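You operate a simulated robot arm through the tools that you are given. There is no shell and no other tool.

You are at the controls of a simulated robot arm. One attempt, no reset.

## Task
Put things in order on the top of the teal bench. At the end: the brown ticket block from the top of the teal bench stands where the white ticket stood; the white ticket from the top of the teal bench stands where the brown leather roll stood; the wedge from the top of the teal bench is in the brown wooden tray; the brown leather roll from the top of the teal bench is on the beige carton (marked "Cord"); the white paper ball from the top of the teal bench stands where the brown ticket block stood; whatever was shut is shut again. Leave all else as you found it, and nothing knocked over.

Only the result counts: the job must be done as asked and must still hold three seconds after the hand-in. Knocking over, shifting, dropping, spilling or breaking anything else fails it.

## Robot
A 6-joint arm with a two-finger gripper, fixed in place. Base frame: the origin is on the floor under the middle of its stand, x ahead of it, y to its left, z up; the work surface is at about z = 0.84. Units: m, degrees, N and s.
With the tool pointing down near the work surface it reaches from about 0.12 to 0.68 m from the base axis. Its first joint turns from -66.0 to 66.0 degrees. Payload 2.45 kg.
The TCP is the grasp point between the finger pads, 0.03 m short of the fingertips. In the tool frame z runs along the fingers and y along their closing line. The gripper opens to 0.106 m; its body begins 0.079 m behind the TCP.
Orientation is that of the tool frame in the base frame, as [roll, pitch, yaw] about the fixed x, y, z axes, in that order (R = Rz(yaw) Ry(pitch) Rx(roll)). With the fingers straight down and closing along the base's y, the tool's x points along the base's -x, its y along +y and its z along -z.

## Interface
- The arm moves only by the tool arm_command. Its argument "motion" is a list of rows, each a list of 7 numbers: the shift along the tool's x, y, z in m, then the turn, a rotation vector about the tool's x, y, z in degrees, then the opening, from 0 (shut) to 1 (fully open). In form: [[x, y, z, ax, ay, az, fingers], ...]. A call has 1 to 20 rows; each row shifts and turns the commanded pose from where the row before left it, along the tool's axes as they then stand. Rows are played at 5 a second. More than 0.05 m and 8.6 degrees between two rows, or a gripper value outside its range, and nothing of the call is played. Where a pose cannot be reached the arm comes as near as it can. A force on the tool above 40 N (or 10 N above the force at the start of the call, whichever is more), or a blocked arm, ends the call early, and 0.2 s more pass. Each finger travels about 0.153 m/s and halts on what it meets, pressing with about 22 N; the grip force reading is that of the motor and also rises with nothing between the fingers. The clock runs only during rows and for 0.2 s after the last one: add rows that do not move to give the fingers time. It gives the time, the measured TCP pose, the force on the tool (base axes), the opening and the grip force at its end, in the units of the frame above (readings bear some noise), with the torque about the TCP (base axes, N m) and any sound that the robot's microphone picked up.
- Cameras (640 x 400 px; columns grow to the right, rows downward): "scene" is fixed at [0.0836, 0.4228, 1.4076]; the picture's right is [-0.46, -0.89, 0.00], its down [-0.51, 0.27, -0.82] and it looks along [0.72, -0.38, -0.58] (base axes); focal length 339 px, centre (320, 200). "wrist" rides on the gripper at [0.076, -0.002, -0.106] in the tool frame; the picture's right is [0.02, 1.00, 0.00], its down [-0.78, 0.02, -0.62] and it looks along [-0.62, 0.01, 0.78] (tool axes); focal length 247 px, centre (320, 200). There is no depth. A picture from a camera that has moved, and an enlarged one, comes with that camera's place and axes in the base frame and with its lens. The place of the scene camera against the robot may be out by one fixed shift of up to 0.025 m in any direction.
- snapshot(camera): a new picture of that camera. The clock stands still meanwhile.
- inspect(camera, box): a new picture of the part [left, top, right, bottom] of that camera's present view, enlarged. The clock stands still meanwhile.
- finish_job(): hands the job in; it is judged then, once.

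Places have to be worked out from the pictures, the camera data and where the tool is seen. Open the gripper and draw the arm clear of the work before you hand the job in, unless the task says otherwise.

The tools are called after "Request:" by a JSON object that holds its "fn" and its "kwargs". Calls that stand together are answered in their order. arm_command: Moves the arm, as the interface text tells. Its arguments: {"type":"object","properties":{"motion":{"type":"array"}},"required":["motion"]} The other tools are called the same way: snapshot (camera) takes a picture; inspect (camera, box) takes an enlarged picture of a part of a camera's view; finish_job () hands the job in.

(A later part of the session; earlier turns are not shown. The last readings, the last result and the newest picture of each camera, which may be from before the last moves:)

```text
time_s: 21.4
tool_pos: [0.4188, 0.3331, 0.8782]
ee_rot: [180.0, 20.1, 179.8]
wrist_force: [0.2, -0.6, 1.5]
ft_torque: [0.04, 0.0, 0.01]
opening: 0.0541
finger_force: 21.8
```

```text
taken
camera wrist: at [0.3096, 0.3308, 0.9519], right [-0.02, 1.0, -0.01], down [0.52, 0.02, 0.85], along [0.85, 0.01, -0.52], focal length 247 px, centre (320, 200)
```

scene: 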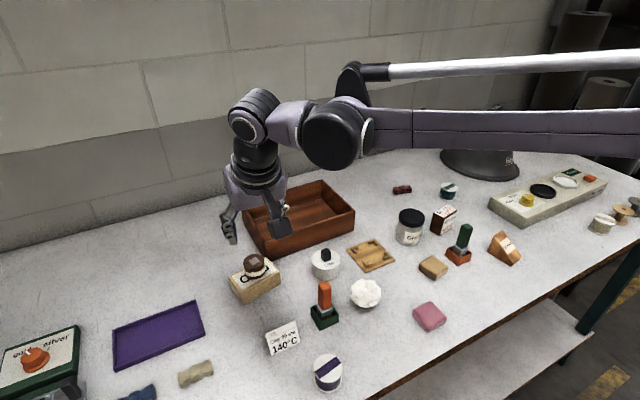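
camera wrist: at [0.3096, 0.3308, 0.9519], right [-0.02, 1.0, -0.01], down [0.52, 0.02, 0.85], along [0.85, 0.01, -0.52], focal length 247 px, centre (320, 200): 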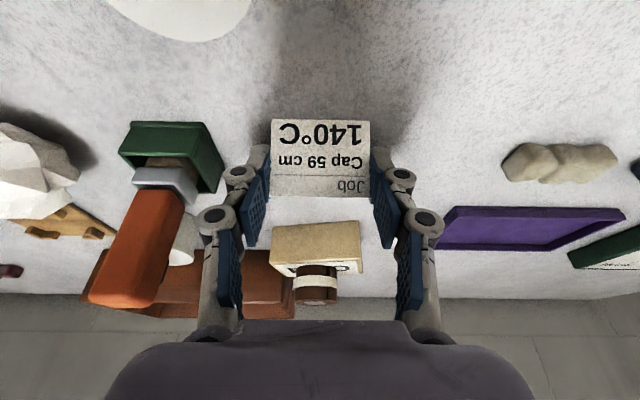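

Held at 0.054 m with 22 N. I'll lift straight up 6 cm and check that the ticket hangs steady.

Request:
{"fn": "arm_command", "kwargs": {"motion": [[-0.0051, 0, -0.0141, 0, 0, 0, 0.45], [-0.0103, 0, -0.0282, 0, 0, 0, 0.45], [-0.0103, 0, -0.0282, 0, 0, 0, 0.45], [0, 0, 0, 0, 0, 0, 0.45]]}}

Request:
{"fn": "snapshot", "kwargs": {"camera": "wrist"}}

Request:
{"fn": "inspect", "kwargs": {"camera": "scene", "box": [220, 250, 380, 350]}}

```text
time_s: 22.4
tool_pos: [0.4186, 0.3335, 0.9566]
ee_rot: [-179.9, 20.1, -180.0]
wrist_force: [-0.2, 0.9, 0.0]
ft_torque: [-0.01, -0.01, 0.01]
opening: 0.0543
finger_force: 22.1
```

```text
taken
camera wrist: at [0.3097, 0.3318, 1.0299], right [-0.02, 1.0, -0.01], down [0.52, 0.02, 0.85], along [0.85, 0.01, -0.52], focal length 247 px, centre (320, 200)
```

wrist: 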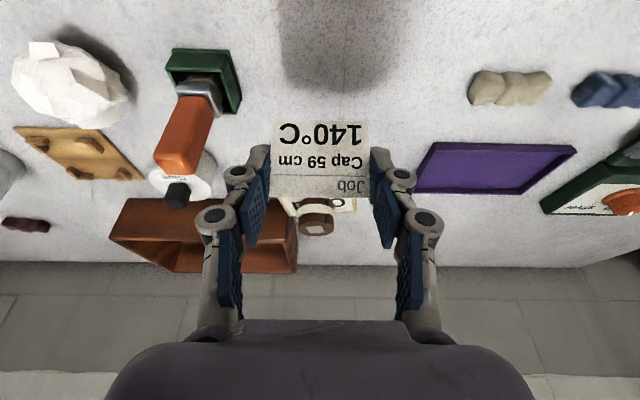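

```text
4.00 times, centred on (300, 300) of scene
camera zoom: at [0.0836, 0.4228, 1.4076], right [-0.46, -0.89, 0.0], down [-0.51, 0.27, -0.82], along [0.72, -0.38, -0.58], focal length 1356 px, centre (400, -200)
```

zoom: 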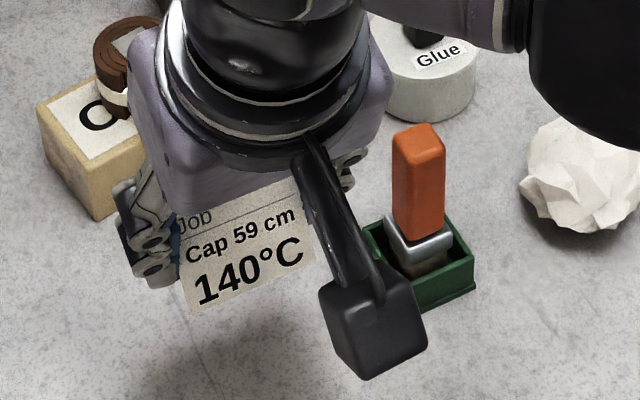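

The ticket is steady in the grip. I'll raise it and carry it over to above the roll's old place.

Request:
{"fn": "arm_command", "kwargs": {"motion": [[-0.0137, 0, -0.0376, 0, 0, 0, 0.45], [-0.0137, 0, -0.0376, 0, 0, 0, 0.45], [-0.0261, -0.04, 0.0095, 0, 0, 0, 0.45], [-0.0261, -0.04, 0.0095, 0, 0, 0, 0.45], [-0.0261, -0.04, 0.0095, 0, 0, 0, 0.45], [-0.0261, -0.04, 0.0095, 0, 0, 0, 0.45], [-0.0261, -0.04, 0.0095, 0, 0, 0, 0.45], [-0.0261, -0.04, 0.0095, 0, 0, 0, 0.45], [-0.0261, -0.04, 0.0095, 0, 0, 0, 0.45], [-0.0261, -0.04, 0.0095, 0, 0, 0, 0.45], [-0.0261, -0.04, 0.0095, 0, 0, 0, 0.45], [0, 0, 0, 0, 0, 0, 0.45], [0, 0, 0, 0, 0, 0, 0.45]]}}

Request:
{"fn": "snapshot", "kwargs": {"camera": "wrist"}}

Request:
{"fn": "snapshot", "kwargs": {"camera": "scene"}}

```text
time_s: 25.2
tool_pos: [0.6646, -0.025, 1.0359]
ee_rot: [180.0, 20.0, 180.0]
wrist_force: [-1.0, -0.2, -0.6]
ft_torque: [0.0, 0.01, -0.04]
opening: 0.0542
finger_force: 22.5
```

```text
taken
camera wrist: at [0.556, -0.0278, 1.109], right [-0.02, 1.0, -0.01], down [0.52, 0.02, 0.85], along [0.85, 0.01, -0.52], focal length 247 px, centre (320, 200)
```

wrist: 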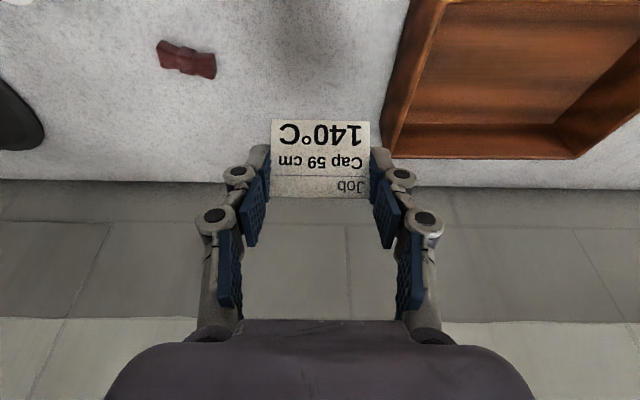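

```text
taken
```

scene: 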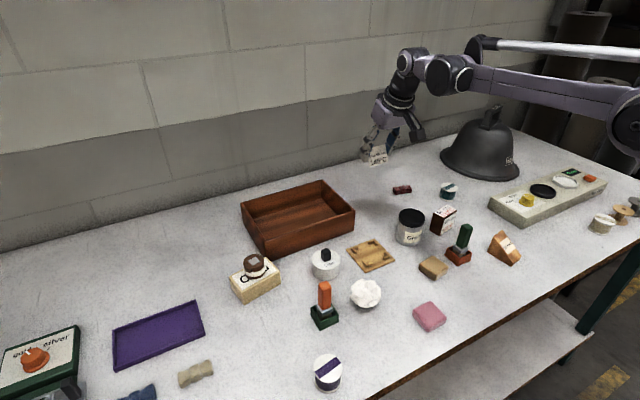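

Ticket still level. I'll go forward and down to about 1.2 cm above the bench, then check.

Request:
{"fn": "arm_command", "kwargs": {"motion": [[-0.005, 0, 0.0373, 0, 0, 0, 0.45], [-0.005, 0, 0.0373, 0, 0, 0, 0.45], [-0.005, 0, 0.0373, 0, 0, 0, 0.45], [0.0077, 0, 0.0212, 0, 0, 0, 0.45], [0.0077, 0, 0.0212, 0, 0, 0, 0.45], [0, 0, 0, 0, 0, 0, 0.45], [0, 0, 0, 0, 0, 0, 0.45]]}}

Request:
{"fn": "snapshot", "kwargs": {"camera": "wrist"}}

Request:
{"fn": "inspect", "kwargs": {"camera": "scene", "box": [310, 140, 430, 215]}}

```text
time_s: 26.8
tool_pos: [0.7203, -0.0274, 0.8895]
ee_rot: [180.0, 20.0, -180.0]
wrist_force: [0.1, 0.5, -0.2]
ft_torque: [-0.02, -0.01, -0.01]
opening: 0.0541
finger_force: 21.2
```

```text
taken
camera wrist: at [0.6116, -0.0296, 0.9631], right [-0.02, 1.0, -0.01], down [0.52, 0.02, 0.85], along [0.85, 0.01, -0.52], focal length 247 px, centre (320, 200)
```

wrist: 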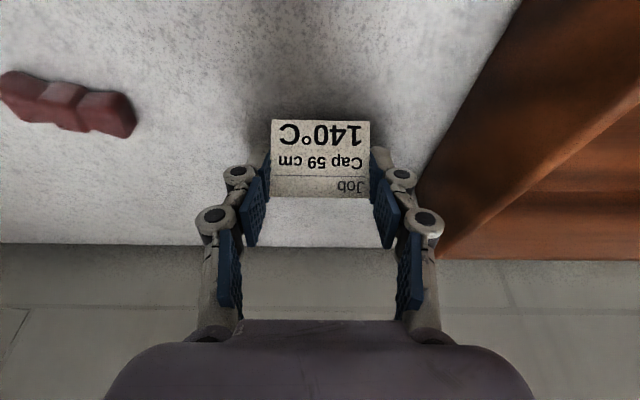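

```text
5.33 times, centred on (370, 178) of scene
camera zoom: at [0.0836, 0.4228, 1.4076], right [-0.46, -0.89, 0.0], down [-0.51, 0.27, -0.82], along [0.72, -0.38, -0.58], focal length 1808 px, centre (53, 320)
```

zoom: 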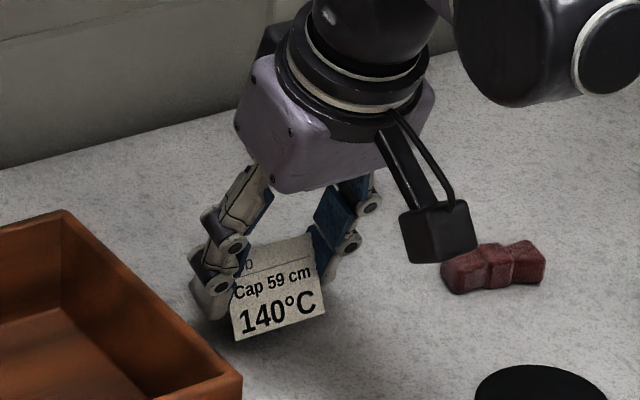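

Ticket bottom is about 11 mm above the bench. I'll correct slightly and lower 9 mm.

Request:
{"fn": "arm_command", "kwargs": {"motion": [[0.0031, 0.0007, 0.0037, 0, 0, 0, 0.45], [0.0031, 0.0007, 0.0037, 0, 0, 0, 0.45], [0, 0, 0, 0, 0, 0, 0.45], [0, 0, 0, 0, 0, 0, 0.45]]}}

Request:
{"fn": "inspect", "kwargs": {"camera": "wrist", "box": [220, 90, 420, 215]}}

```text
time_s: 27.8
tool_pos: [0.7189, -0.0248, 0.8804]
ee_rot: [180.0, 20.0, -180.0]
wrist_force: [0.2, 0.5, -0.7]
ft_torque: [0.0, -0.03, 0.01]
opening: 0.054
finger_force: 22.2
```

```text
3.20 times, centred on (320, 152) of wrist
camera zoom: at [0.6094, -0.027, 0.9542], right [-0.02, 1.0, -0.01], down [0.52, 0.02, 0.85], along [0.85, 0.01, -0.52], focal length 790 px, centre (320, 352)
```

zoom: 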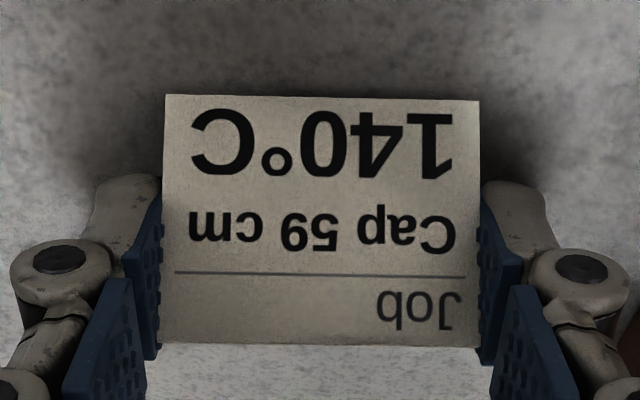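

Request:
{"fn": "arm_command", "kwargs": {"motion": [[0.0014, -0.001, 0.0011, 0, 0, 0, 0.45], [0, 0, 0, 0, 0, 0, 0.45], [0, 0, 0, 0, 0, 0, 0.45]]}}

Request:
{"fn": "arm_command", "kwargs": {"motion": [[0.0003, 0, 0.0009, 0, 0, 0, 0.45], [0, 0, 0, 0, 0, 0, 0.45], [0, 0, 0, 0, 0, 0, 0.45]]}}

Request:
{"fn": "inspect", "kwargs": {"camera": "wrist", "box": [220, 90, 420, 215]}}

```text
time_s: 28.6
tool_pos: [0.7162, -0.0256, 0.879]
ee_rot: [-179.9, 20.0, 180.0]
wrist_force: [-0.2, 0.0, -0.1]
ft_torque: [0.02, -0.03, -0.02]
opening: 0.0539
finger_force: 21.7
```

```text
time_s: 29.4
tool_pos: [0.7179, -0.0263, 0.8775]
ee_rot: [180.0, 20.2, -180.0]
wrist_force: [-0.6, -0.6, 5.8]
ft_torque: [0.01, -0.03, 0.0]
opening: 0.0542
finger_force: 22.0
```

```text
3.20 times, centred on (320, 152) of wrist
camera zoom: at [0.6088, -0.0287, 0.9516], right [-0.02, 1.0, -0.01], down [0.52, 0.02, 0.85], along [0.85, 0.01, -0.52], focal length 790 px, centre (320, 352)
```

zoom: 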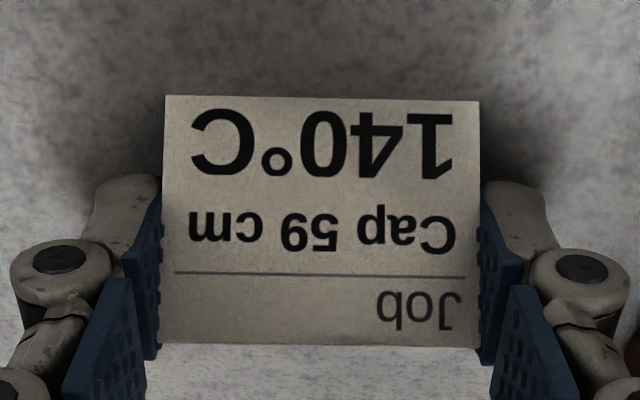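

Contact force 5.8 N at the expected height, so the ticket is on the bench at the roll's old place. I'll ease up a hair and release slowly.

Request:
{"fn": "arm_command", "kwargs": {"motion": [[-0.0001, 0, -0.0004, 0, 0, 0, 0.45], [0, 0, 0, 0, 0, 0, 0.53], [0, 0, 0, 0, 0, 0, 0.57], [0, 0, 0, 0, 0, 0, 0.62], [0, 0, 0, 0, 0, 0, 0.64], [0, 0, 0, 0, 0, 0, 0.64]]}}

Request:
{"fn": "snapshot", "kwargs": {"camera": "wrist"}}

Request:
{"fn": "inspect", "kwargs": {"camera": "scene", "box": [310, 140, 430, 215]}}

```text
time_s: 30.8
tool_pos: [0.717, -0.0266, 0.8793]
ee_rot: [180.0, 20.0, -180.0]
wrist_force: [-0.1, 0.1, -0.1]
ft_torque: [-0.01, 0.0, -0.03]
opening: 0.0677
finger_force: 0.1
```

```text
taken
camera wrist: at [0.6088, -0.0283, 0.9516], right [-0.02, 1.0, -0.01], down [0.52, 0.02, 0.85], along [0.85, 0.01, -0.52], focal length 247 px, centre (320, 200)
```

wrist: 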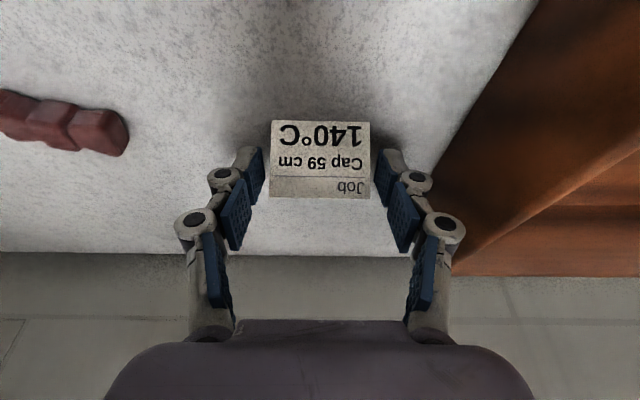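

```text
5.33 times, centred on (370, 178) of scene
camera zoom: at [0.0836, 0.4228, 1.4076], right [-0.46, -0.89, 0.0], down [-0.51, 0.27, -0.82], along [0.72, -0.38, -0.58], focal length 1808 px, centre (53, 320)
```

zoom: 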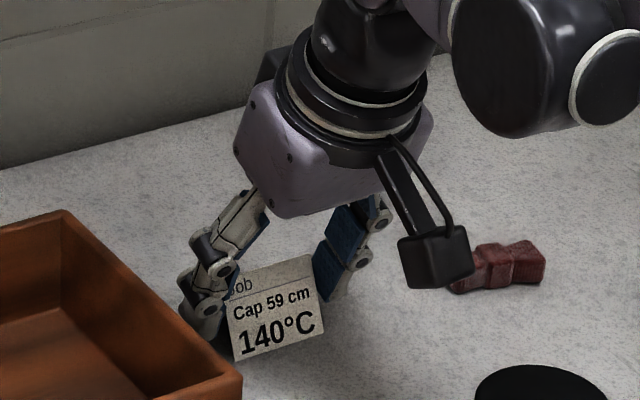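

The ticket stands freely. I'll back off along the axis, draw back, level the tool and go to a viewing pose in front of the ticket block.

Request:
{"fn": "arm_command", "kwargs": {"motion": [[0, 0, -0.02, 0, 0, 0, 0.64], [0, 0, -0.03, 0, 0, 0, 0.64], [0, 0, -0.04, 0, 0, 0, 0.64], [0, 0, -0.04, 0, 0, 0, 0.64], [0.0307, -0.0206, -0.0228, 0, 0, 0, 0.64], [0.0307, -0.0206, -0.0228, 0, 0, 0, 0.64], [0.0307, -0.0206, -0.0228, 0, 0, 0, 0.64], [0.0307, -0.0206, -0.0228, 0, 0, 0, 0.64], [0.0307, -0.0206, -0.0228, 0, 0, 0, 0.64], [0.0307, -0.0206, -0.0228, 0, 0, 0, 0.64], [0, 0, 0, 0, 7, 0, 0.64], [0, 0, 0, 0, 7, 0, 0.64], [0, 0, 0, 0, 6, 0, 0.64], [0, 0, 0, 0, 0, 0, 0.64], [0, 0, 0, 0, 0, 0, 0.64]]}}

Request:
{"fn": "snapshot", "kwargs": {"camera": "wrist"}}

Request:
{"fn": "snapshot", "kwargs": {"camera": "scene"}}

```text
time_s: 34.0
tool_pos: [0.4501, -0.1493, 1.0664]
ee_rot: [-180.0, 0.1, 179.9]
wrist_force: [-0.2, 0.0, 0.0]
ft_torque: [0.0, 0.01, 0.0]
opening: 0.0678
finger_force: 0.1
```

```text
taken
camera wrist: at [0.3741, -0.1509, 1.1722], right [-0.02, 1.0, 0.0], down [0.78, 0.02, 0.62], along [0.62, 0.01, -0.78], focal length 247 px, centre (320, 200)
```

wrist: 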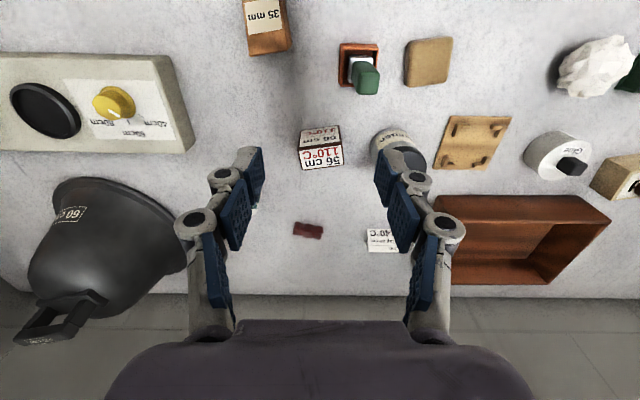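

```text
taken
```

scene: 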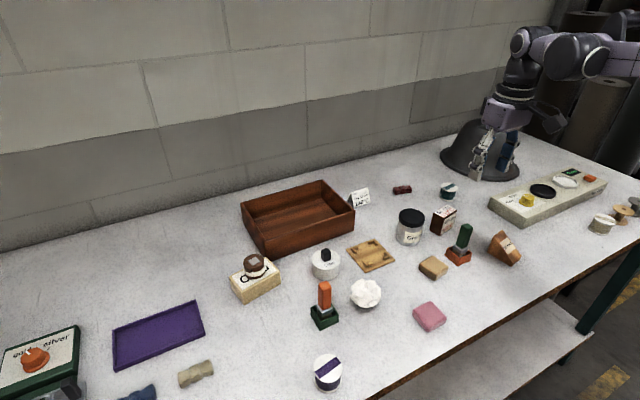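

The ticket stands near the tray. The wedge looks a bit different in the scene picture, so I'll zoom on it and on the block and ticket.

Request:
{"fn": "inspect", "kwargs": {"camera": "scene", "box": [440, 215, 552, 285]}}

Request:
{"fn": "inspect", "kwargs": {"camera": "wrist", "box": [280, 110, 440, 190]}}

Request:
{"fn": "inspect", "kwargs": {"camera": "wrist", "box": [220, 0, 320, 70]}}

Request:
{"fn": "inspect", "kwargs": {"camera": "scene", "box": [325, 165, 421, 225]}}

```text
5.71 times, centred on (496, 250) of scene
camera zoom: at [0.0836, 0.4228, 1.4076], right [-0.46, -0.89, 0.0], down [-0.51, 0.27, -0.82], along [0.72, -0.38, -0.58], focal length 1937 px, centre (-686, -86)
```

zoom: 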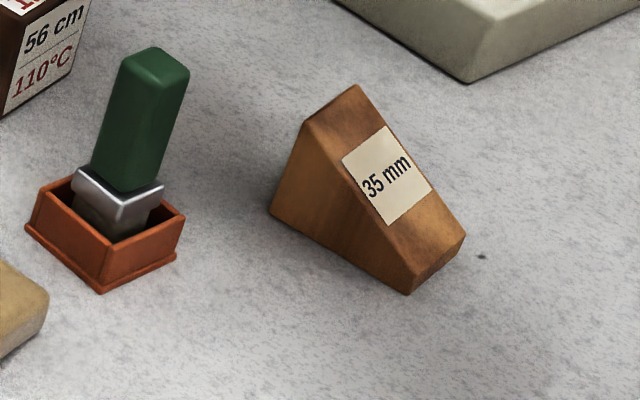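

```text
4.00 times, centred on (360, 150) of wrist
camera zoom: at [0.3741, -0.1509, 1.1722], right [-0.02, 1.0, 0.0], down [0.78, 0.02, 0.62], along [0.62, 0.01, -0.78], focal length 988 px, centre (160, 400)
```

zoom: 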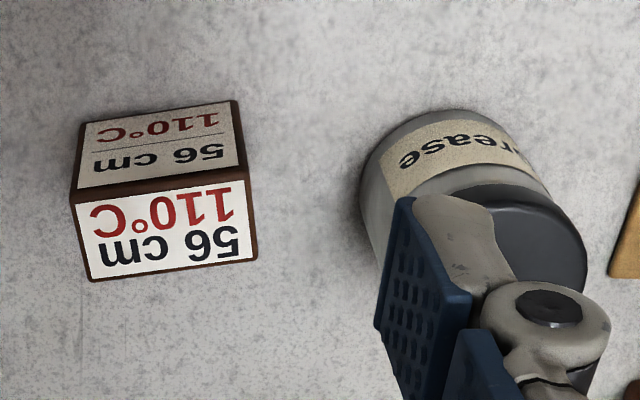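

```text
5.71 times, centred on (270, 35) of wrist
camera zoom: at [0.3741, -0.1509, 1.1722], right [-0.02, 1.0, 0.0], down [0.78, 0.02, 0.62], along [0.62, 0.01, -0.78], focal length 1411 px, centre (606, 1143)
```

zoom: 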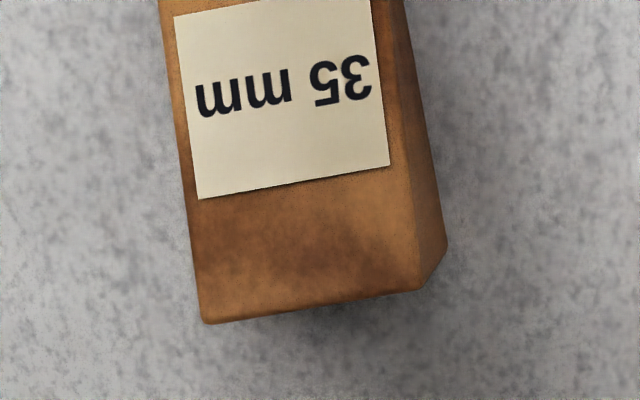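

```text
6.67 times, centred on (373, 195) of scene
camera zoom: at [0.0836, 0.4228, 1.4076], right [-0.46, -0.89, 0.0], down [-0.51, 0.27, -0.82], along [0.72, -0.38, -0.58], focal length 2260 px, centre (-33, 233)
```

zoom: 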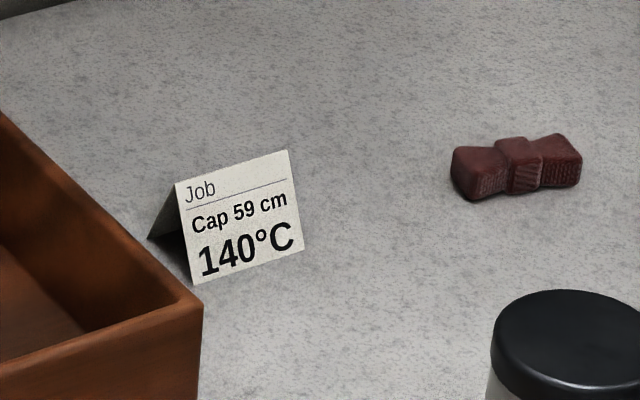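

Everything is fine: the ticket stands and the wedge is untouched. The block is centred near (0.5255, -0.148), yawed about 9.8°, roughly 0.054 × 0.031 × 0.056. I'll yaw the tool to match and hover over it.

Request:
{"fn": "arm_command", "kwargs": {"motion": [[0, 0, 0, 0, 0, -4.9, 0.68], [0, 0, 0, 0, 0, -4.9, 0.68], [-0.0248, -0.0039, 0.0354, 0, 0, 0, 0.68], [-0.0248, -0.0039, 0.0354, 0, 0, 0, 0.68], [-0.0248, -0.0039, 0.0354, 0, 0, 0, 0.68], [0, 0, 0, 0, 0, 0, 0.68], [0, 0, 0, 0, 0, 0, 0.68]]}}

Request:
{"fn": "snapshot", "kwargs": {"camera": "wrist"}}

Request:
{"fn": "inspect", "kwargs": {"camera": "scene", "box": [380, 150, 540, 270]}}

```text
time_s: 35.6
tool_pos: [0.5291, -0.1482, 0.9612]
ee_rot: [180.0, 0.0, -170.2]
wrist_force: [-0.9, -0.4, 0.0]
ft_torque: [-0.01, 0.0, 0.05]
opening: 0.072
finger_force: 0.0
```

```text
taken
camera wrist: at [0.4539, -0.1633, 1.0668], right [-0.19, 0.98, 0.0], down [0.77, 0.15, 0.62], along [0.61, 0.12, -0.78], focal length 247 px, centre (320, 200)
```

wrist: 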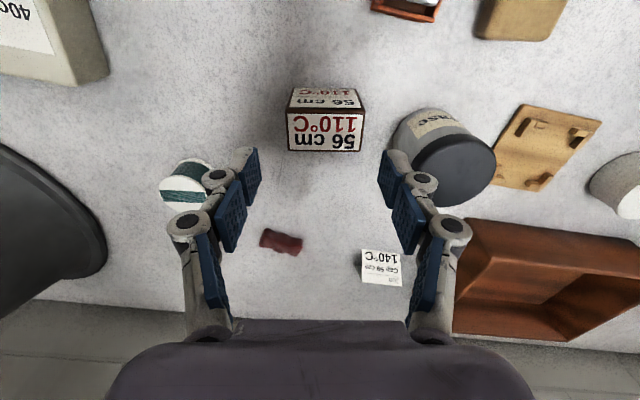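

```text
3.33 times, centred on (460, 210) of scene
camera zoom: at [0.0836, 0.4228, 1.4076], right [-0.46, -0.89, 0.0], down [-0.51, 0.27, -0.82], along [0.72, -0.38, -0.58], focal length 1130 px, centre (-147, 167)
```

zoom: 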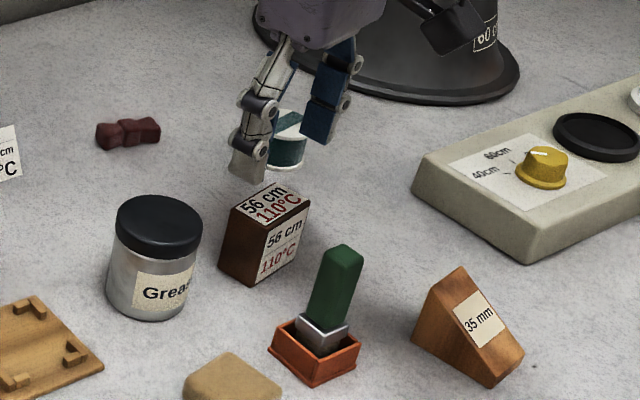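

The block is nearly centred; the grease jar lid is the near neighbour on the +y side, so I'll measure that gap precisely before descending.

Request:
{"fn": "inspect", "kwargs": {"camera": "wrist", "box": [270, 75, 510, 225]}}

```text
2.67 times, centred on (390, 150) of wrist
camera zoom: at [0.4539, -0.1633, 1.0668], right [-0.19, 0.98, 0.0], down [0.77, 0.15, 0.62], along [0.61, 0.12, -0.78], focal length 659 px, centre (133, 333)
```

zoom: 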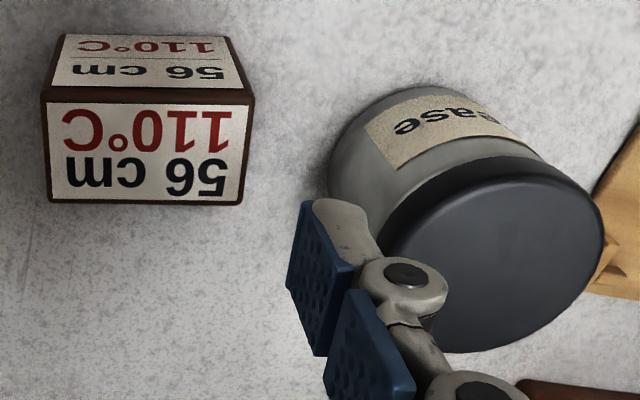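

The jar edge is about 0.068 m off the tool centreline, so an opening of 0.064 m leaves about 1.5 cm. I'll descend to grip height.

Request:
{"fn": "arm_command", "kwargs": {"motion": [[0.0022, 0.0023, 0.015, 0, 0, 0, 0.605], [0, 0, 0.025, 0, 0, 0, 0.605], [0, 0, 0.025, 0, 0, 0, 0.605], [0, 0, 0.0195, 0, 0, 0, 0.605], [0, 0, 0, 0, 0, 0, 0.605], [0, 0, 0, 0, 0, 0, 0.605]]}}

Request:
{"fn": "snapshot", "kwargs": {"camera": "wrist"}}

Request:
{"fn": "inspect", "kwargs": {"camera": "scene", "box": [380, 150, 540, 270]}}

```text
time_s: 37.0
tool_pos: [0.5244, -0.1467, 0.8759]
ee_rot: [-180.0, -0.1, -170.2]
wrist_force: [-0.1, -0.6, -0.2]
ft_torque: [-0.03, 0.0, -0.01]
opening: 0.0644
finger_force: 0.1
```

```text
taken
camera wrist: at [0.4488, -0.1621, 0.9813], right [-0.19, 0.98, 0.0], down [0.77, 0.15, 0.62], along [0.61, 0.12, -0.78], focal length 247 px, centre (320, 200)
```

wrist: 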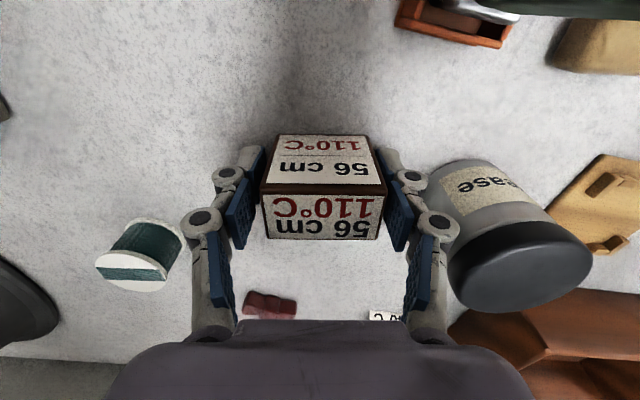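

```text
3.33 times, centred on (460, 210) of scene
camera zoom: at [0.0836, 0.4228, 1.4076], right [-0.46, -0.89, 0.0], down [-0.51, 0.27, -0.82], along [0.72, -0.38, -0.58], focal length 1130 px, centre (-147, 167)
```

zoom: 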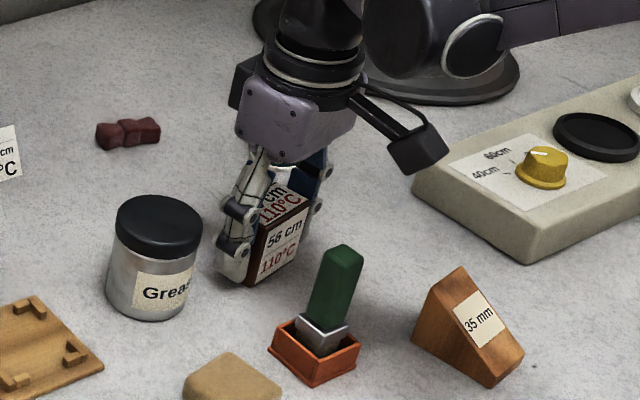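

Both pads straddle the block with clear gaps. I'll close the gripper.

Request:
{"fn": "arm_command", "kwargs": {"motion": [[0, 0, 0, 0, 0, 0, 0.54], [0, 0, 0, 0, 0, 0, 0.48], [0, 0, 0, 0, 0, 0, 0.43], [0, 0, 0, 0, 0, 0, 0.43], [0, 0, 0, 0, 0, 0, 0.43]]}}

Request:
{"fn": "snapshot", "kwargs": {"camera": "wrist"}}

```text
time_s: 38.2
tool_pos: [0.5238, -0.147, 0.8762]
ee_rot: [179.9, 0.1, -170.2]
wrist_force: [0.0, -0.3, 2.3]
ft_torque: [0.05, 0.0, -0.01]
opening: 0.0555
finger_force: 22.1
```

```text
taken
camera wrist: at [0.4488, -0.162, 0.9815], right [-0.19, 0.98, 0.0], down [0.77, 0.15, 0.62], along [0.61, 0.12, -0.78], focal length 247 px, centre (320, 200)
```

wrist: 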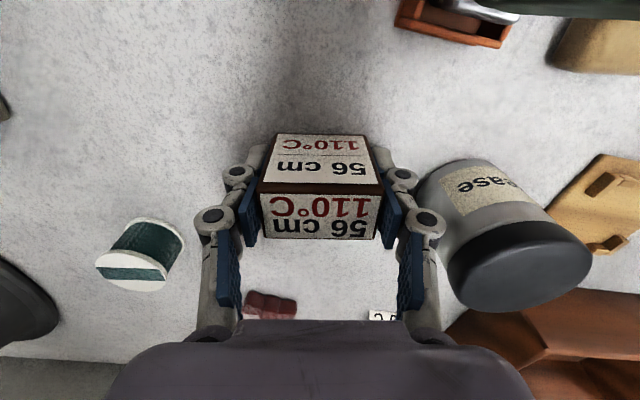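

Gripped at 0.0555 m. I'll lift it high, square up the yaw, and carry it toward the ticket's old place at (0.424, 0.333).

Request:
{"fn": "arm_command", "kwargs": {"motion": [[0, 0, -0.02, 0, 0, 0, 0.43], [0, 0, -0.045, 0, 0, 0, 0.43], [0, 0, -0.045, 0, 0, 0, 0.43], [0, 0, -0.045, 0, 0, 0, 0.43], [0, 0, 0, 0, 0, 4.9, 0.43], [0, 0, 0, 0, 0, 4.9, 0.43], [0.0091, 0.0436, 0, 0, 0, 0, 0.43], [0.0091, 0.0436, 0, 0, 0, 0, 0.43], [0.0091, 0.0436, 0, 0, 0, 0, 0.43], [0.0091, 0.0436, 0, 0, 0, 0, 0.43], [0.0091, 0.0436, 0, 0, 0, 0, 0.43], [0.0091, 0.0436, 0, 0, 0, 0, 0.43], [0.0091, 0.0436, 0, 0, 0, 0, 0.43], [0.0091, 0.0436, 0, 0, 0, 0, 0.43], [0.0091, 0.0436, 0, 0, 0, 0, 0.43], [0.0091, 0.0436, 0, 0, 0, 0, 0.43], [0.0091, 0.0436, 0, 0, 0, 0, 0.43], [0, 0, 0, 0, 0, 0, 0.43], [0, 0, 0, 0, 0, 0, 0.43]]}}

Request:
{"fn": "snapshot", "kwargs": {"camera": "wrist"}}

Request:
{"fn": "snapshot", "kwargs": {"camera": "scene"}}

```text
time_s: 42.2
tool_pos: [0.4267, 0.3323, 1.0353]
ee_rot: [-180.0, 0.0, -180.0]
wrist_force: [0.2, 0.7, -0.8]
ft_torque: [-0.02, -0.04, -0.03]
opening: 0.0553
finger_force: 21.7
```

```text
taken
camera wrist: at [0.3491, 0.3307, 1.1409], right [-0.02, 1.0, 0.0], down [0.78, 0.02, 0.62], along [0.62, 0.01, -0.78], focal length 247 px, centre (320, 200)
```

wrist: 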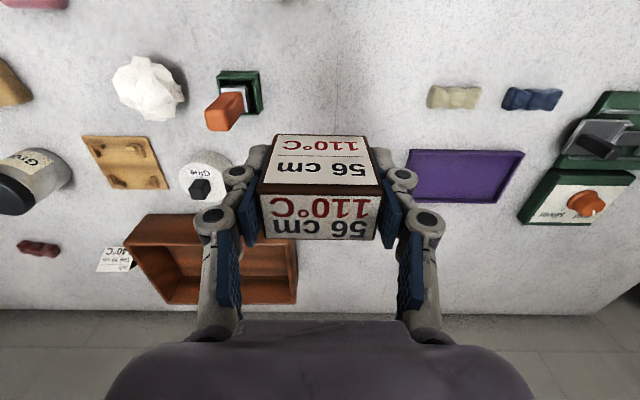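

```text
taken
```

scene: 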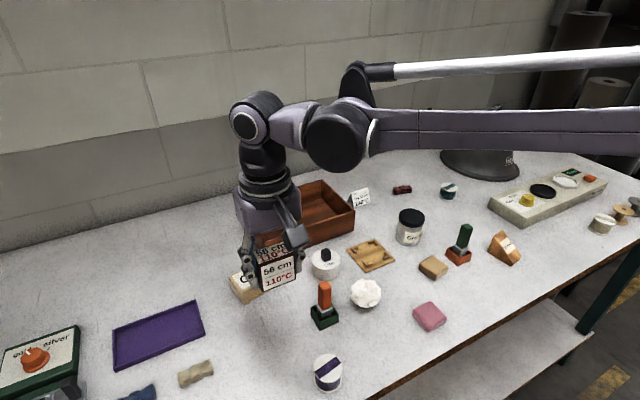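

Over the spot within 1 mm. I'll descend 14.5 cm, leaving about 1.5 cm to go.

Request:
{"fn": "arm_command", "kwargs": {"motion": [[0.0004, 0, 0.0363, 0, 0, 0, 0.43], [0.0004, 0, 0.0363, 0, 0, 0, 0.43], [0, 0, 0.0363, 0, 0, 0, 0.43], [0, 0, 0.0261, 0, 0, 0, 0.43], [0, 0, 0.01, 0, 0, 0, 0.43], [0, 0, 0, 0, 0, 0, 0.43], [0, 0, 0, 0, 0, 0, 0.43]]}}

Request:
{"fn": "snapshot", "kwargs": {"camera": "wrist"}}

Request:
{"fn": "inspect", "kwargs": {"camera": "scene", "box": [200, 250, 380, 370]}}

```text
time_s: 43.8
tool_pos: [0.4253, 0.334, 0.8857]
ee_rot: [-180.0, 0.0, 180.0]
wrist_force: [0.2, -0.4, -0.3]
ft_torque: [-0.02, 0.03, 0.0]
opening: 0.0552
finger_force: 21.9
```

```text
taken
camera wrist: at [0.3471, 0.3315, 0.9911], right [-0.02, 1.0, 0.0], down [0.78, 0.02, 0.62], along [0.62, 0.01, -0.78], focal length 247 px, centre (320, 200)
```

wrist: 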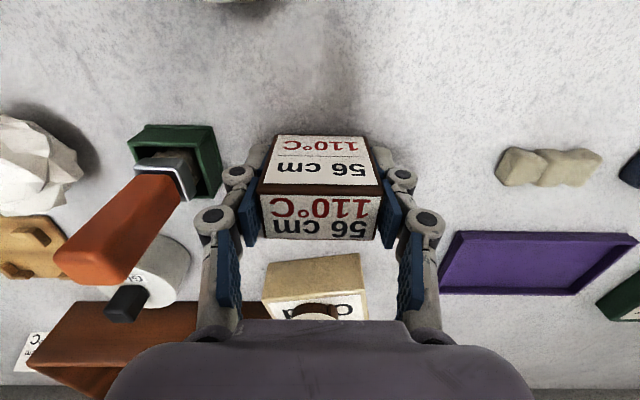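

```text
3.33 times, centred on (290, 310) of scene
camera zoom: at [0.0837, 0.4228, 1.4076], right [-0.46, -0.89, 0.0], down [-0.51, 0.27, -0.82], along [0.72, -0.38, -0.58], focal length 1130 px, centre (420, -167)
```

zoom: 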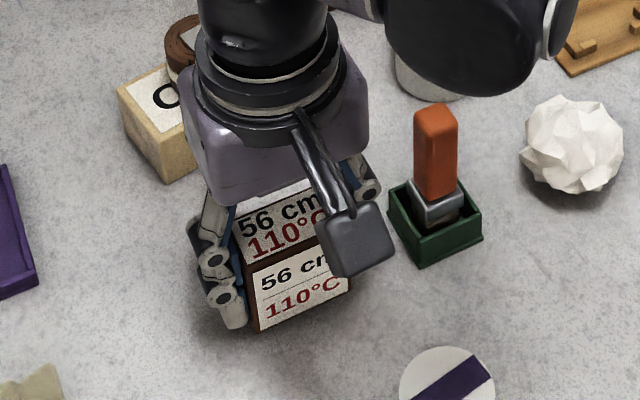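

About 10 mm remain. I'll lower 8 mm with a small correction, then step in 1 mm moves until contact.

Request:
{"fn": "arm_command", "kwargs": {"motion": [[-0.0006, -0.0004, 0.004, 0, 0, 0, 0.43], [-0.0006, -0.0004, 0.004, 0, 0, 0, 0.43], [0, 0, 0, 0, 0, 0, 0.43], [0, 0, 0, 0, 0, 0, 0.43]]}}

Request:
{"fn": "arm_command", "kwargs": {"motion": [[0, 0, 0.001, 0, 0, 0, 0.43], [0, 0, 0, 0, 0, 0, 0.43], [0, 0, 0, 0, 0, 0, 0.43]]}}

Request:
{"fn": "snapshot", "kwargs": {"camera": "wrist"}}

```text
time_s: 44.8
tool_pos: [0.4259, 0.3343, 0.8779]
ee_rot: [180.0, 0.0, 179.9]
wrist_force: [-0.5, -0.7, -0.7]
ft_torque: [-0.03, -0.01, 0.02]
opening: 0.0554
finger_force: 21.8
```

```text
time_s: 45.6
tool_pos: [0.4256, 0.3344, 0.8772]
ee_rot: [180.0, 0.0, -180.0]
wrist_force: [0.1, -0.1, -1.7]
ft_torque: [0.0, -0.03, 0.0]
opening: 0.0551
finger_force: 21.9
```

```text
taken
camera wrist: at [0.3485, 0.3321, 0.9825], right [-0.02, 1.0, 0.0], down [0.78, 0.02, 0.62], along [0.62, 0.01, -0.78], focal length 247 px, centre (320, 200)
```

wrist: 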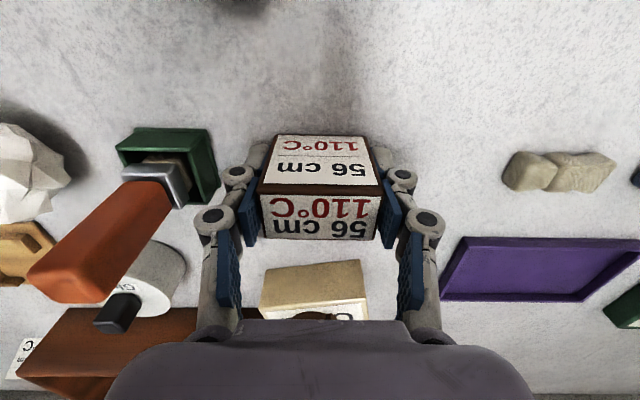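

Request:
{"fn": "arm_command", "kwargs": {"motion": [[0, -0.0008, 0.0006, 0, 0, 0, 0.43], [0, 0, 0.0004, 0, 0, 0, 0.43], [0, 0, 0, 0, 0, 0, 0.43], [0, 0, 0, 0, 0, 0, 0.43]]}}

Request:
{"fn": "inspect", "kwargs": {"camera": "wrist", "box": [220, 110, 420, 250]}}

```text
time_s: 46.6
tool_pos: [0.4262, 0.3344, 0.8765]
ee_rot: [180.0, 0.0, 180.0]
wrist_force: [-0.7, 0.2, -0.8]
ft_torque: [-0.01, -0.03, -0.02]
opening: 0.0555
finger_force: 21.5
```

```text
2.86 times, centred on (320, 180) of wrist
camera zoom: at [0.3482, 0.3309, 0.9823], right [-0.02, 1.0, 0.0], down [0.78, 0.02, 0.62], along [0.62, 0.01, -0.78], focal length 706 px, centre (320, 257)
```

zoom: 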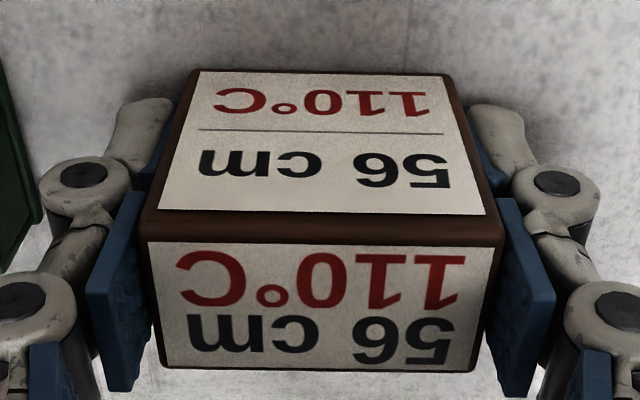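

No contact yet; another millimetre down.

Request:
{"fn": "arm_command", "kwargs": {"motion": [[0, 0, 0.001, 0, 0, 0, 0.43], [0, 0, 0, 0, 0, 0, 0.43], [0, 0, 0, 0, 0, 0, 0.43]]}}

Request:
{"fn": "inspect", "kwargs": {"camera": "wrist", "box": [220, 110, 420, 250]}}

```text
time_s: 47.4
tool_pos: [0.4252, 0.333, 0.8761]
ee_rot: [180.0, 0.2, -180.0]
wrist_force: [-0.2, 1.5, 18.7]
ft_torque: [0.04, -0.05, 0.0]
opening: 0.0555
finger_force: 21.6
```

```text
2.86 times, centred on (320, 180) of wrist
camera zoom: at [0.3481, 0.3307, 0.9814], right [-0.02, 1.0, 0.0], down [0.78, 0.02, 0.62], along [0.62, 0.01, -0.78], focal length 706 px, centre (320, 257)
```

zoom: 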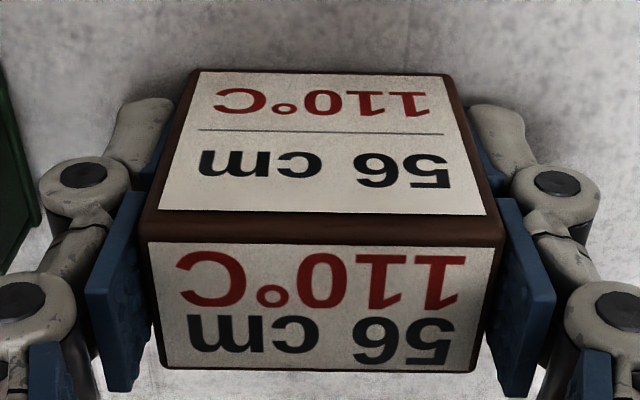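

Firm contact (about 19 N) at the expected height, at (0.424, 0.333). I'll ease up 0.5 mm, release and rise straight up.

Request:
{"fn": "arm_command", "kwargs": {"motion": [[0, 0, -0.0006, 0, 0, 0, 0.43], [0, 0, 0, 0, 0, 0, 0.43], [0, 0, 0, 0, 0, 0, 0.55], [0, 0, 0, 0, 0, 0, 0.62], [0, 0, 0, 0, 0, 0, 0.65], [0, 0, 0, 0, 0, 0, 0.65], [0, 0, -0.02, 0, 0, 0, 0.65], [0, 0, -0.04, 0, 0, 0, 0.65], [0, 0, -0.045, 0, 0, 0, 0.65], [0, 0, -0.045, 0, 0, 0, 0.65], [0, 0, 0, 0, 0, 0, 0.65]]}}

Request:
{"fn": "snapshot", "kwargs": {"camera": "wrist"}}

Request:
{"fn": "snapshot", "kwargs": {"camera": "scene"}}

```text
time_s: 49.8
tool_pos: [0.4289, 0.3315, 1.0254]
ee_rot: [180.0, 0.1, 180.0]
wrist_force: [0.1, -0.2, 0.0]
ft_torque: [-0.01, 0.02, -0.02]
opening: 0.069
finger_force: 0.1
```

```text
taken
camera wrist: at [0.3522, 0.3283, 1.1308], right [-0.02, 1.0, 0.0], down [0.78, 0.02, 0.62], along [0.62, 0.01, -0.78], focal length 247 px, centre (320, 200)
```

wrist: 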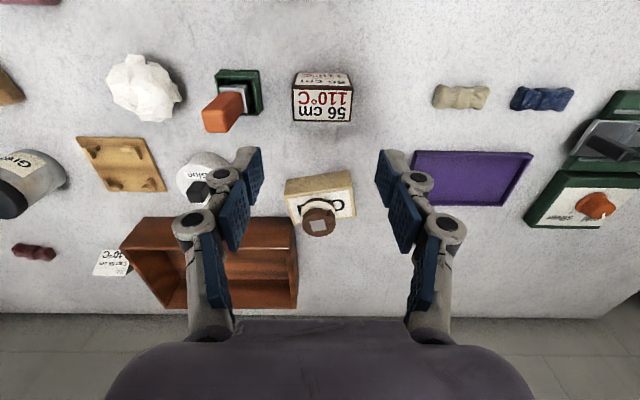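

```text
taken
```

scene: 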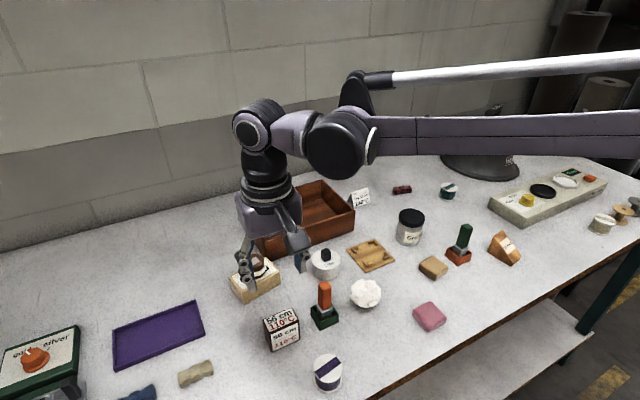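

The block stands where the ticket was. Next the paper ball: I'll move to a viewing pose in front of it.

Request:
{"fn": "arm_command", "kwargs": {"motion": [[0.0175, -0.045, 0, 0, 0, 0, 0.8], [0.0175, -0.045, 0, 0, 0, 0, 0.8], [0.0175, -0.045, 0, 0, 0, 0, 0.9], [0.0175, -0.045, 0, 0, 0, 0, 0.95], [0, 0, 0, 0, 0, 0, 0.95], [0, 0, 0, 0, 0, 0, 0.95]]}}

Request:
{"fn": "snapshot", "kwargs": {"camera": "wrist"}}

Request:
{"fn": "inspect", "kwargs": {"camera": "scene", "box": [300, 240, 460, 340]}}

```text
time_s: 51.2
tool_pos: [0.3571, 0.1512, 1.0244]
ee_rot: [-180.0, 0.0, 180.0]
wrist_force: [0.3, 0.3, 0.2]
ft_torque: [0.02, 0.01, 0.0]
opening: 0.1008
finger_force: 0.1
```

```text
taken
camera wrist: at [0.2808, 0.1492, 1.1297], right [-0.02, 1.0, 0.0], down [0.78, 0.02, 0.62], along [0.62, 0.01, -0.78], focal length 247 px, centre (320, 200)
```

wrist: 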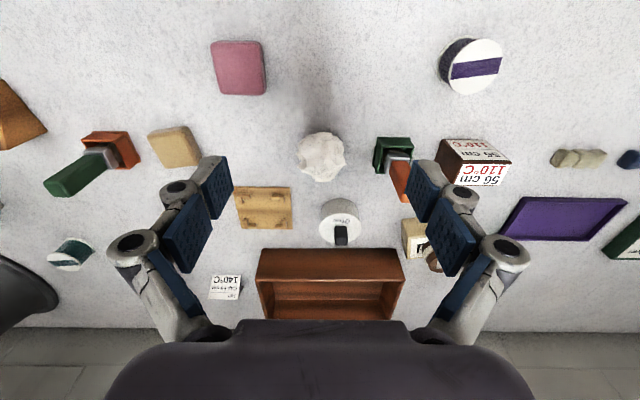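

```text
4.00 times, centred on (380, 290) of scene
camera zoom: at [0.0836, 0.4228, 1.4076], right [-0.46, -0.89, 0.0], down [-0.51, 0.27, -0.82], along [0.72, -0.38, -0.58], focal length 1356 px, centre (80, -160)
```

zoom: 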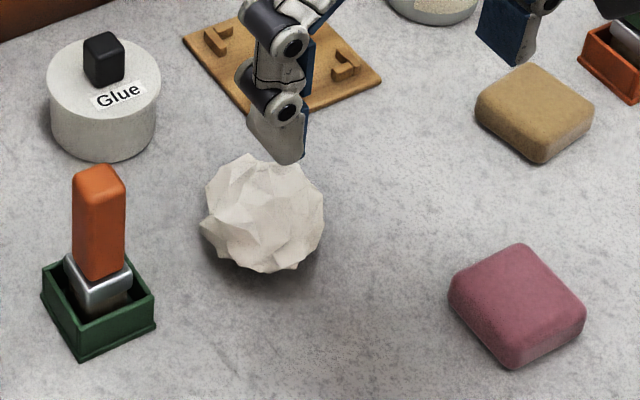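

Request:
{"fn": "inspect", "kwargs": {"camera": "wrist", "box": [270, 110, 430, 210]}}

```text
4.00 times, centred on (350, 160) of wrist
camera zoom: at [0.2808, 0.1492, 1.1297], right [-0.02, 1.0, 0.0], down [0.78, 0.02, 0.62], along [0.62, 0.01, -0.78], focal length 988 px, centre (200, 360)
```

zoom: 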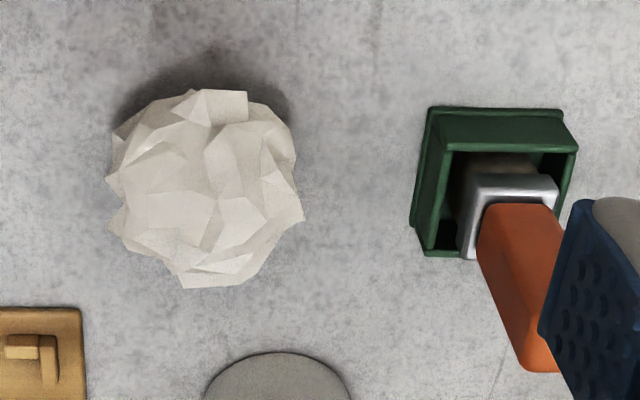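

The ball's centre comes out at about (0.4235, 0.153, 0.869), radius about 0.029. I'll hover above it with the fingers set to 0.075 m.

Request:
{"fn": "arm_command", "kwargs": {"motion": [[-0.0222, 0.0005, 0.0246, 0, 0, 0, 0.72], [-0.0222, 0.0005, 0.0246, 0, 0, 0, 0.72], [-0.0222, 0.0005, 0.0246, 0, 0, 0, 0.72], [0, 0, 0, 0, 0, 0, 0.72], [0, 0, 0, 0, 0, 0, 0.72]]}}

Request:
{"fn": "snapshot", "kwargs": {"camera": "wrist"}}

Request:
{"fn": "inspect", "kwargs": {"camera": "scene", "box": [300, 230, 460, 330]}}

```text
time_s: 52.4
tool_pos: [0.4247, 0.1555, 0.9537]
ee_rot: [179.9, 0.0, -180.0]
wrist_force: [0.4, 0.3, -0.8]
ft_torque: [0.02, 0.02, -0.02]
opening: 0.0762
finger_force: 0.1
```

```text
taken
camera wrist: at [0.3477, 0.1526, 1.0593], right [-0.02, 1.0, 0.0], down [0.78, 0.02, 0.62], along [0.62, 0.01, -0.78], focal length 247 px, centre (320, 200)
```

wrist: 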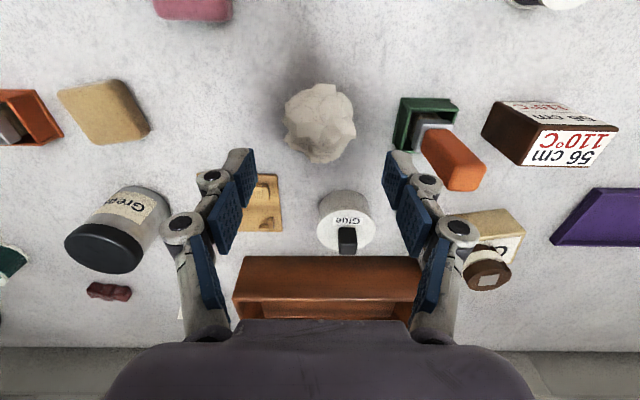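

```text
4.00 times, centred on (380, 280) of scene
camera zoom: at [0.0836, 0.4228, 1.4076], right [-0.46, -0.89, 0.0], down [-0.51, 0.27, -0.82], along [0.72, -0.38, -0.58], focal length 1356 px, centre (80, -120)
```

zoom: 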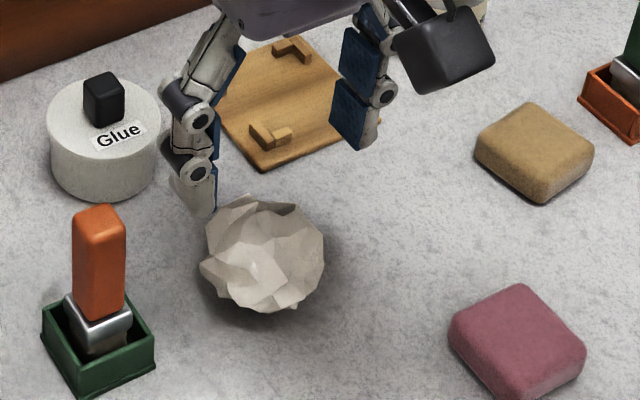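

Ball centred within 1–2 mm; I'll descend to grip height.

Request:
{"fn": "arm_command", "kwargs": {"motion": [[0.001, -0.0013, 0.0183, 0, 0, 0, 0.72], [0, 0, 0.025, 0, 0, 0, 0.72], [0, 0, 0.025, 0, 0, 0, 0.72], [0, 0, 0.01, 0, 0, 0, 0.72], [0, 0, 0, 0, 0, 0, 0.72], [0, 0, 0, 0, 0, 0, 0.72]]}}

Request:
{"fn": "snapshot", "kwargs": {"camera": "wrist"}}

Request:
{"fn": "inspect", "kwargs": {"camera": "scene", "box": [300, 230, 460, 330]}}

```text
time_s: 53.8
tool_pos: [0.4215, 0.152, 0.8741]
ee_rot: [179.9, 0.0, 179.9]
wrist_force: [0.2, 0.1, -0.1]
ft_torque: [0.01, 0.03, 0.02]
opening: 0.0764
finger_force: 0.1
```

```text
taken
camera wrist: at [0.3444, 0.15, 0.9795], right [-0.02, 1.0, 0.0], down [0.78, 0.02, 0.62], along [0.62, 0.01, -0.78], focal length 247 px, centre (320, 200)
```

wrist: 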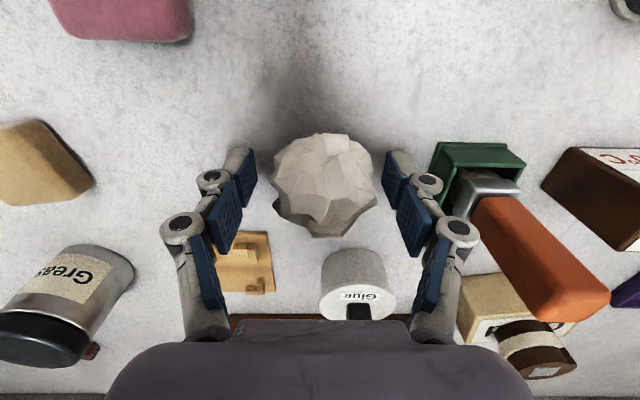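

```text
4.00 times, centred on (380, 280) of scene
camera zoom: at [0.0836, 0.4228, 1.4076], right [-0.46, -0.89, 0.0], down [-0.51, 0.27, -0.82], along [0.72, -0.38, -0.58], focal length 1356 px, centre (80, -120)
```

zoom: 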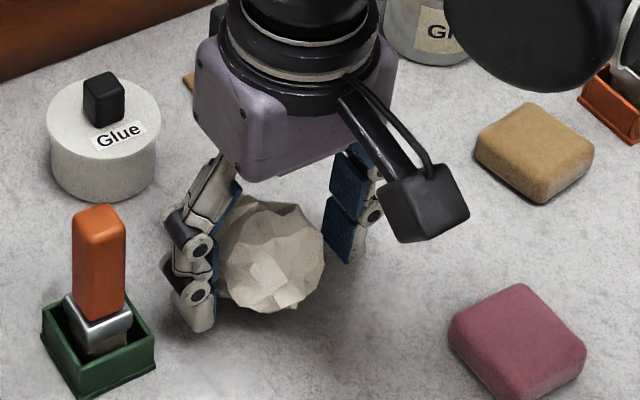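

Ball lies between the pads, offset about 1.4 mm. I'll nudge and close gently.

Request:
{"fn": "arm_command", "kwargs": {"motion": [[-0.0008, 0.0013, 0, 0, 0, 0, 0.68], [0, 0, 0, 0, 0, 0, 0.6], [0, 0, 0, 0, 0, 0, 0.52], [0, 0, 0, 0, 0, 0, 0.46], [0, 0, 0, 0, 0, 0, 0.42], [0, 0, 0, 0, 0, 0, 0.42]]}}

Request:
{"fn": "snapshot", "kwargs": {"camera": "wrist"}}

Request:
{"fn": "inspect", "kwargs": {"camera": "scene", "box": [300, 230, 460, 330]}}

```text
time_s: 55.2
tool_pos: [0.422, 0.1545, 0.8738]
ee_rot: [179.9, 0.0, 179.9]
wrist_force: [0.3, -0.3, 7.2]
ft_torque: [-0.01, -0.02, -0.01]
opening: 0.0556
finger_force: 21.9
```

```text
taken
camera wrist: at [0.3445, 0.151, 0.9796], right [-0.02, 1.0, 0.0], down [0.78, 0.02, 0.62], along [0.62, 0.01, -0.78], focal length 247 px, centre (320, 200)
```

wrist: 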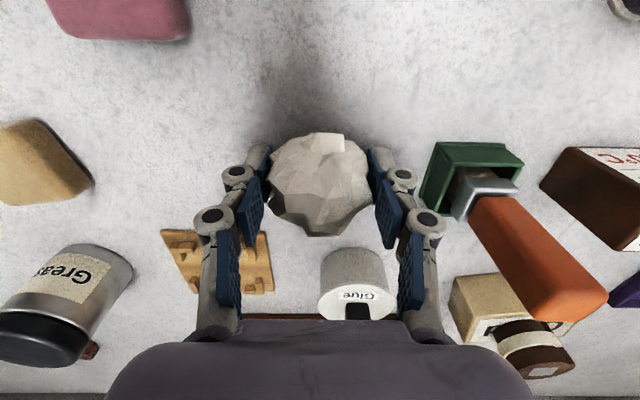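

```text
4.00 times, centred on (380, 280) of scene
camera zoom: at [0.0836, 0.4228, 1.4076], right [-0.46, -0.89, 0.0], down [-0.51, 0.27, -0.82], along [0.72, -0.38, -0.58], focal length 1356 px, centre (80, -120)
```

zoom: 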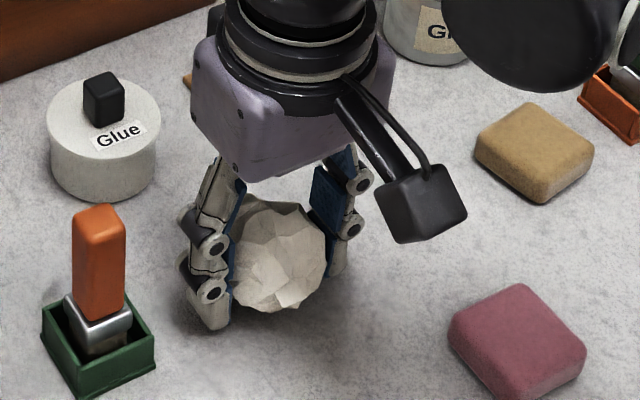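

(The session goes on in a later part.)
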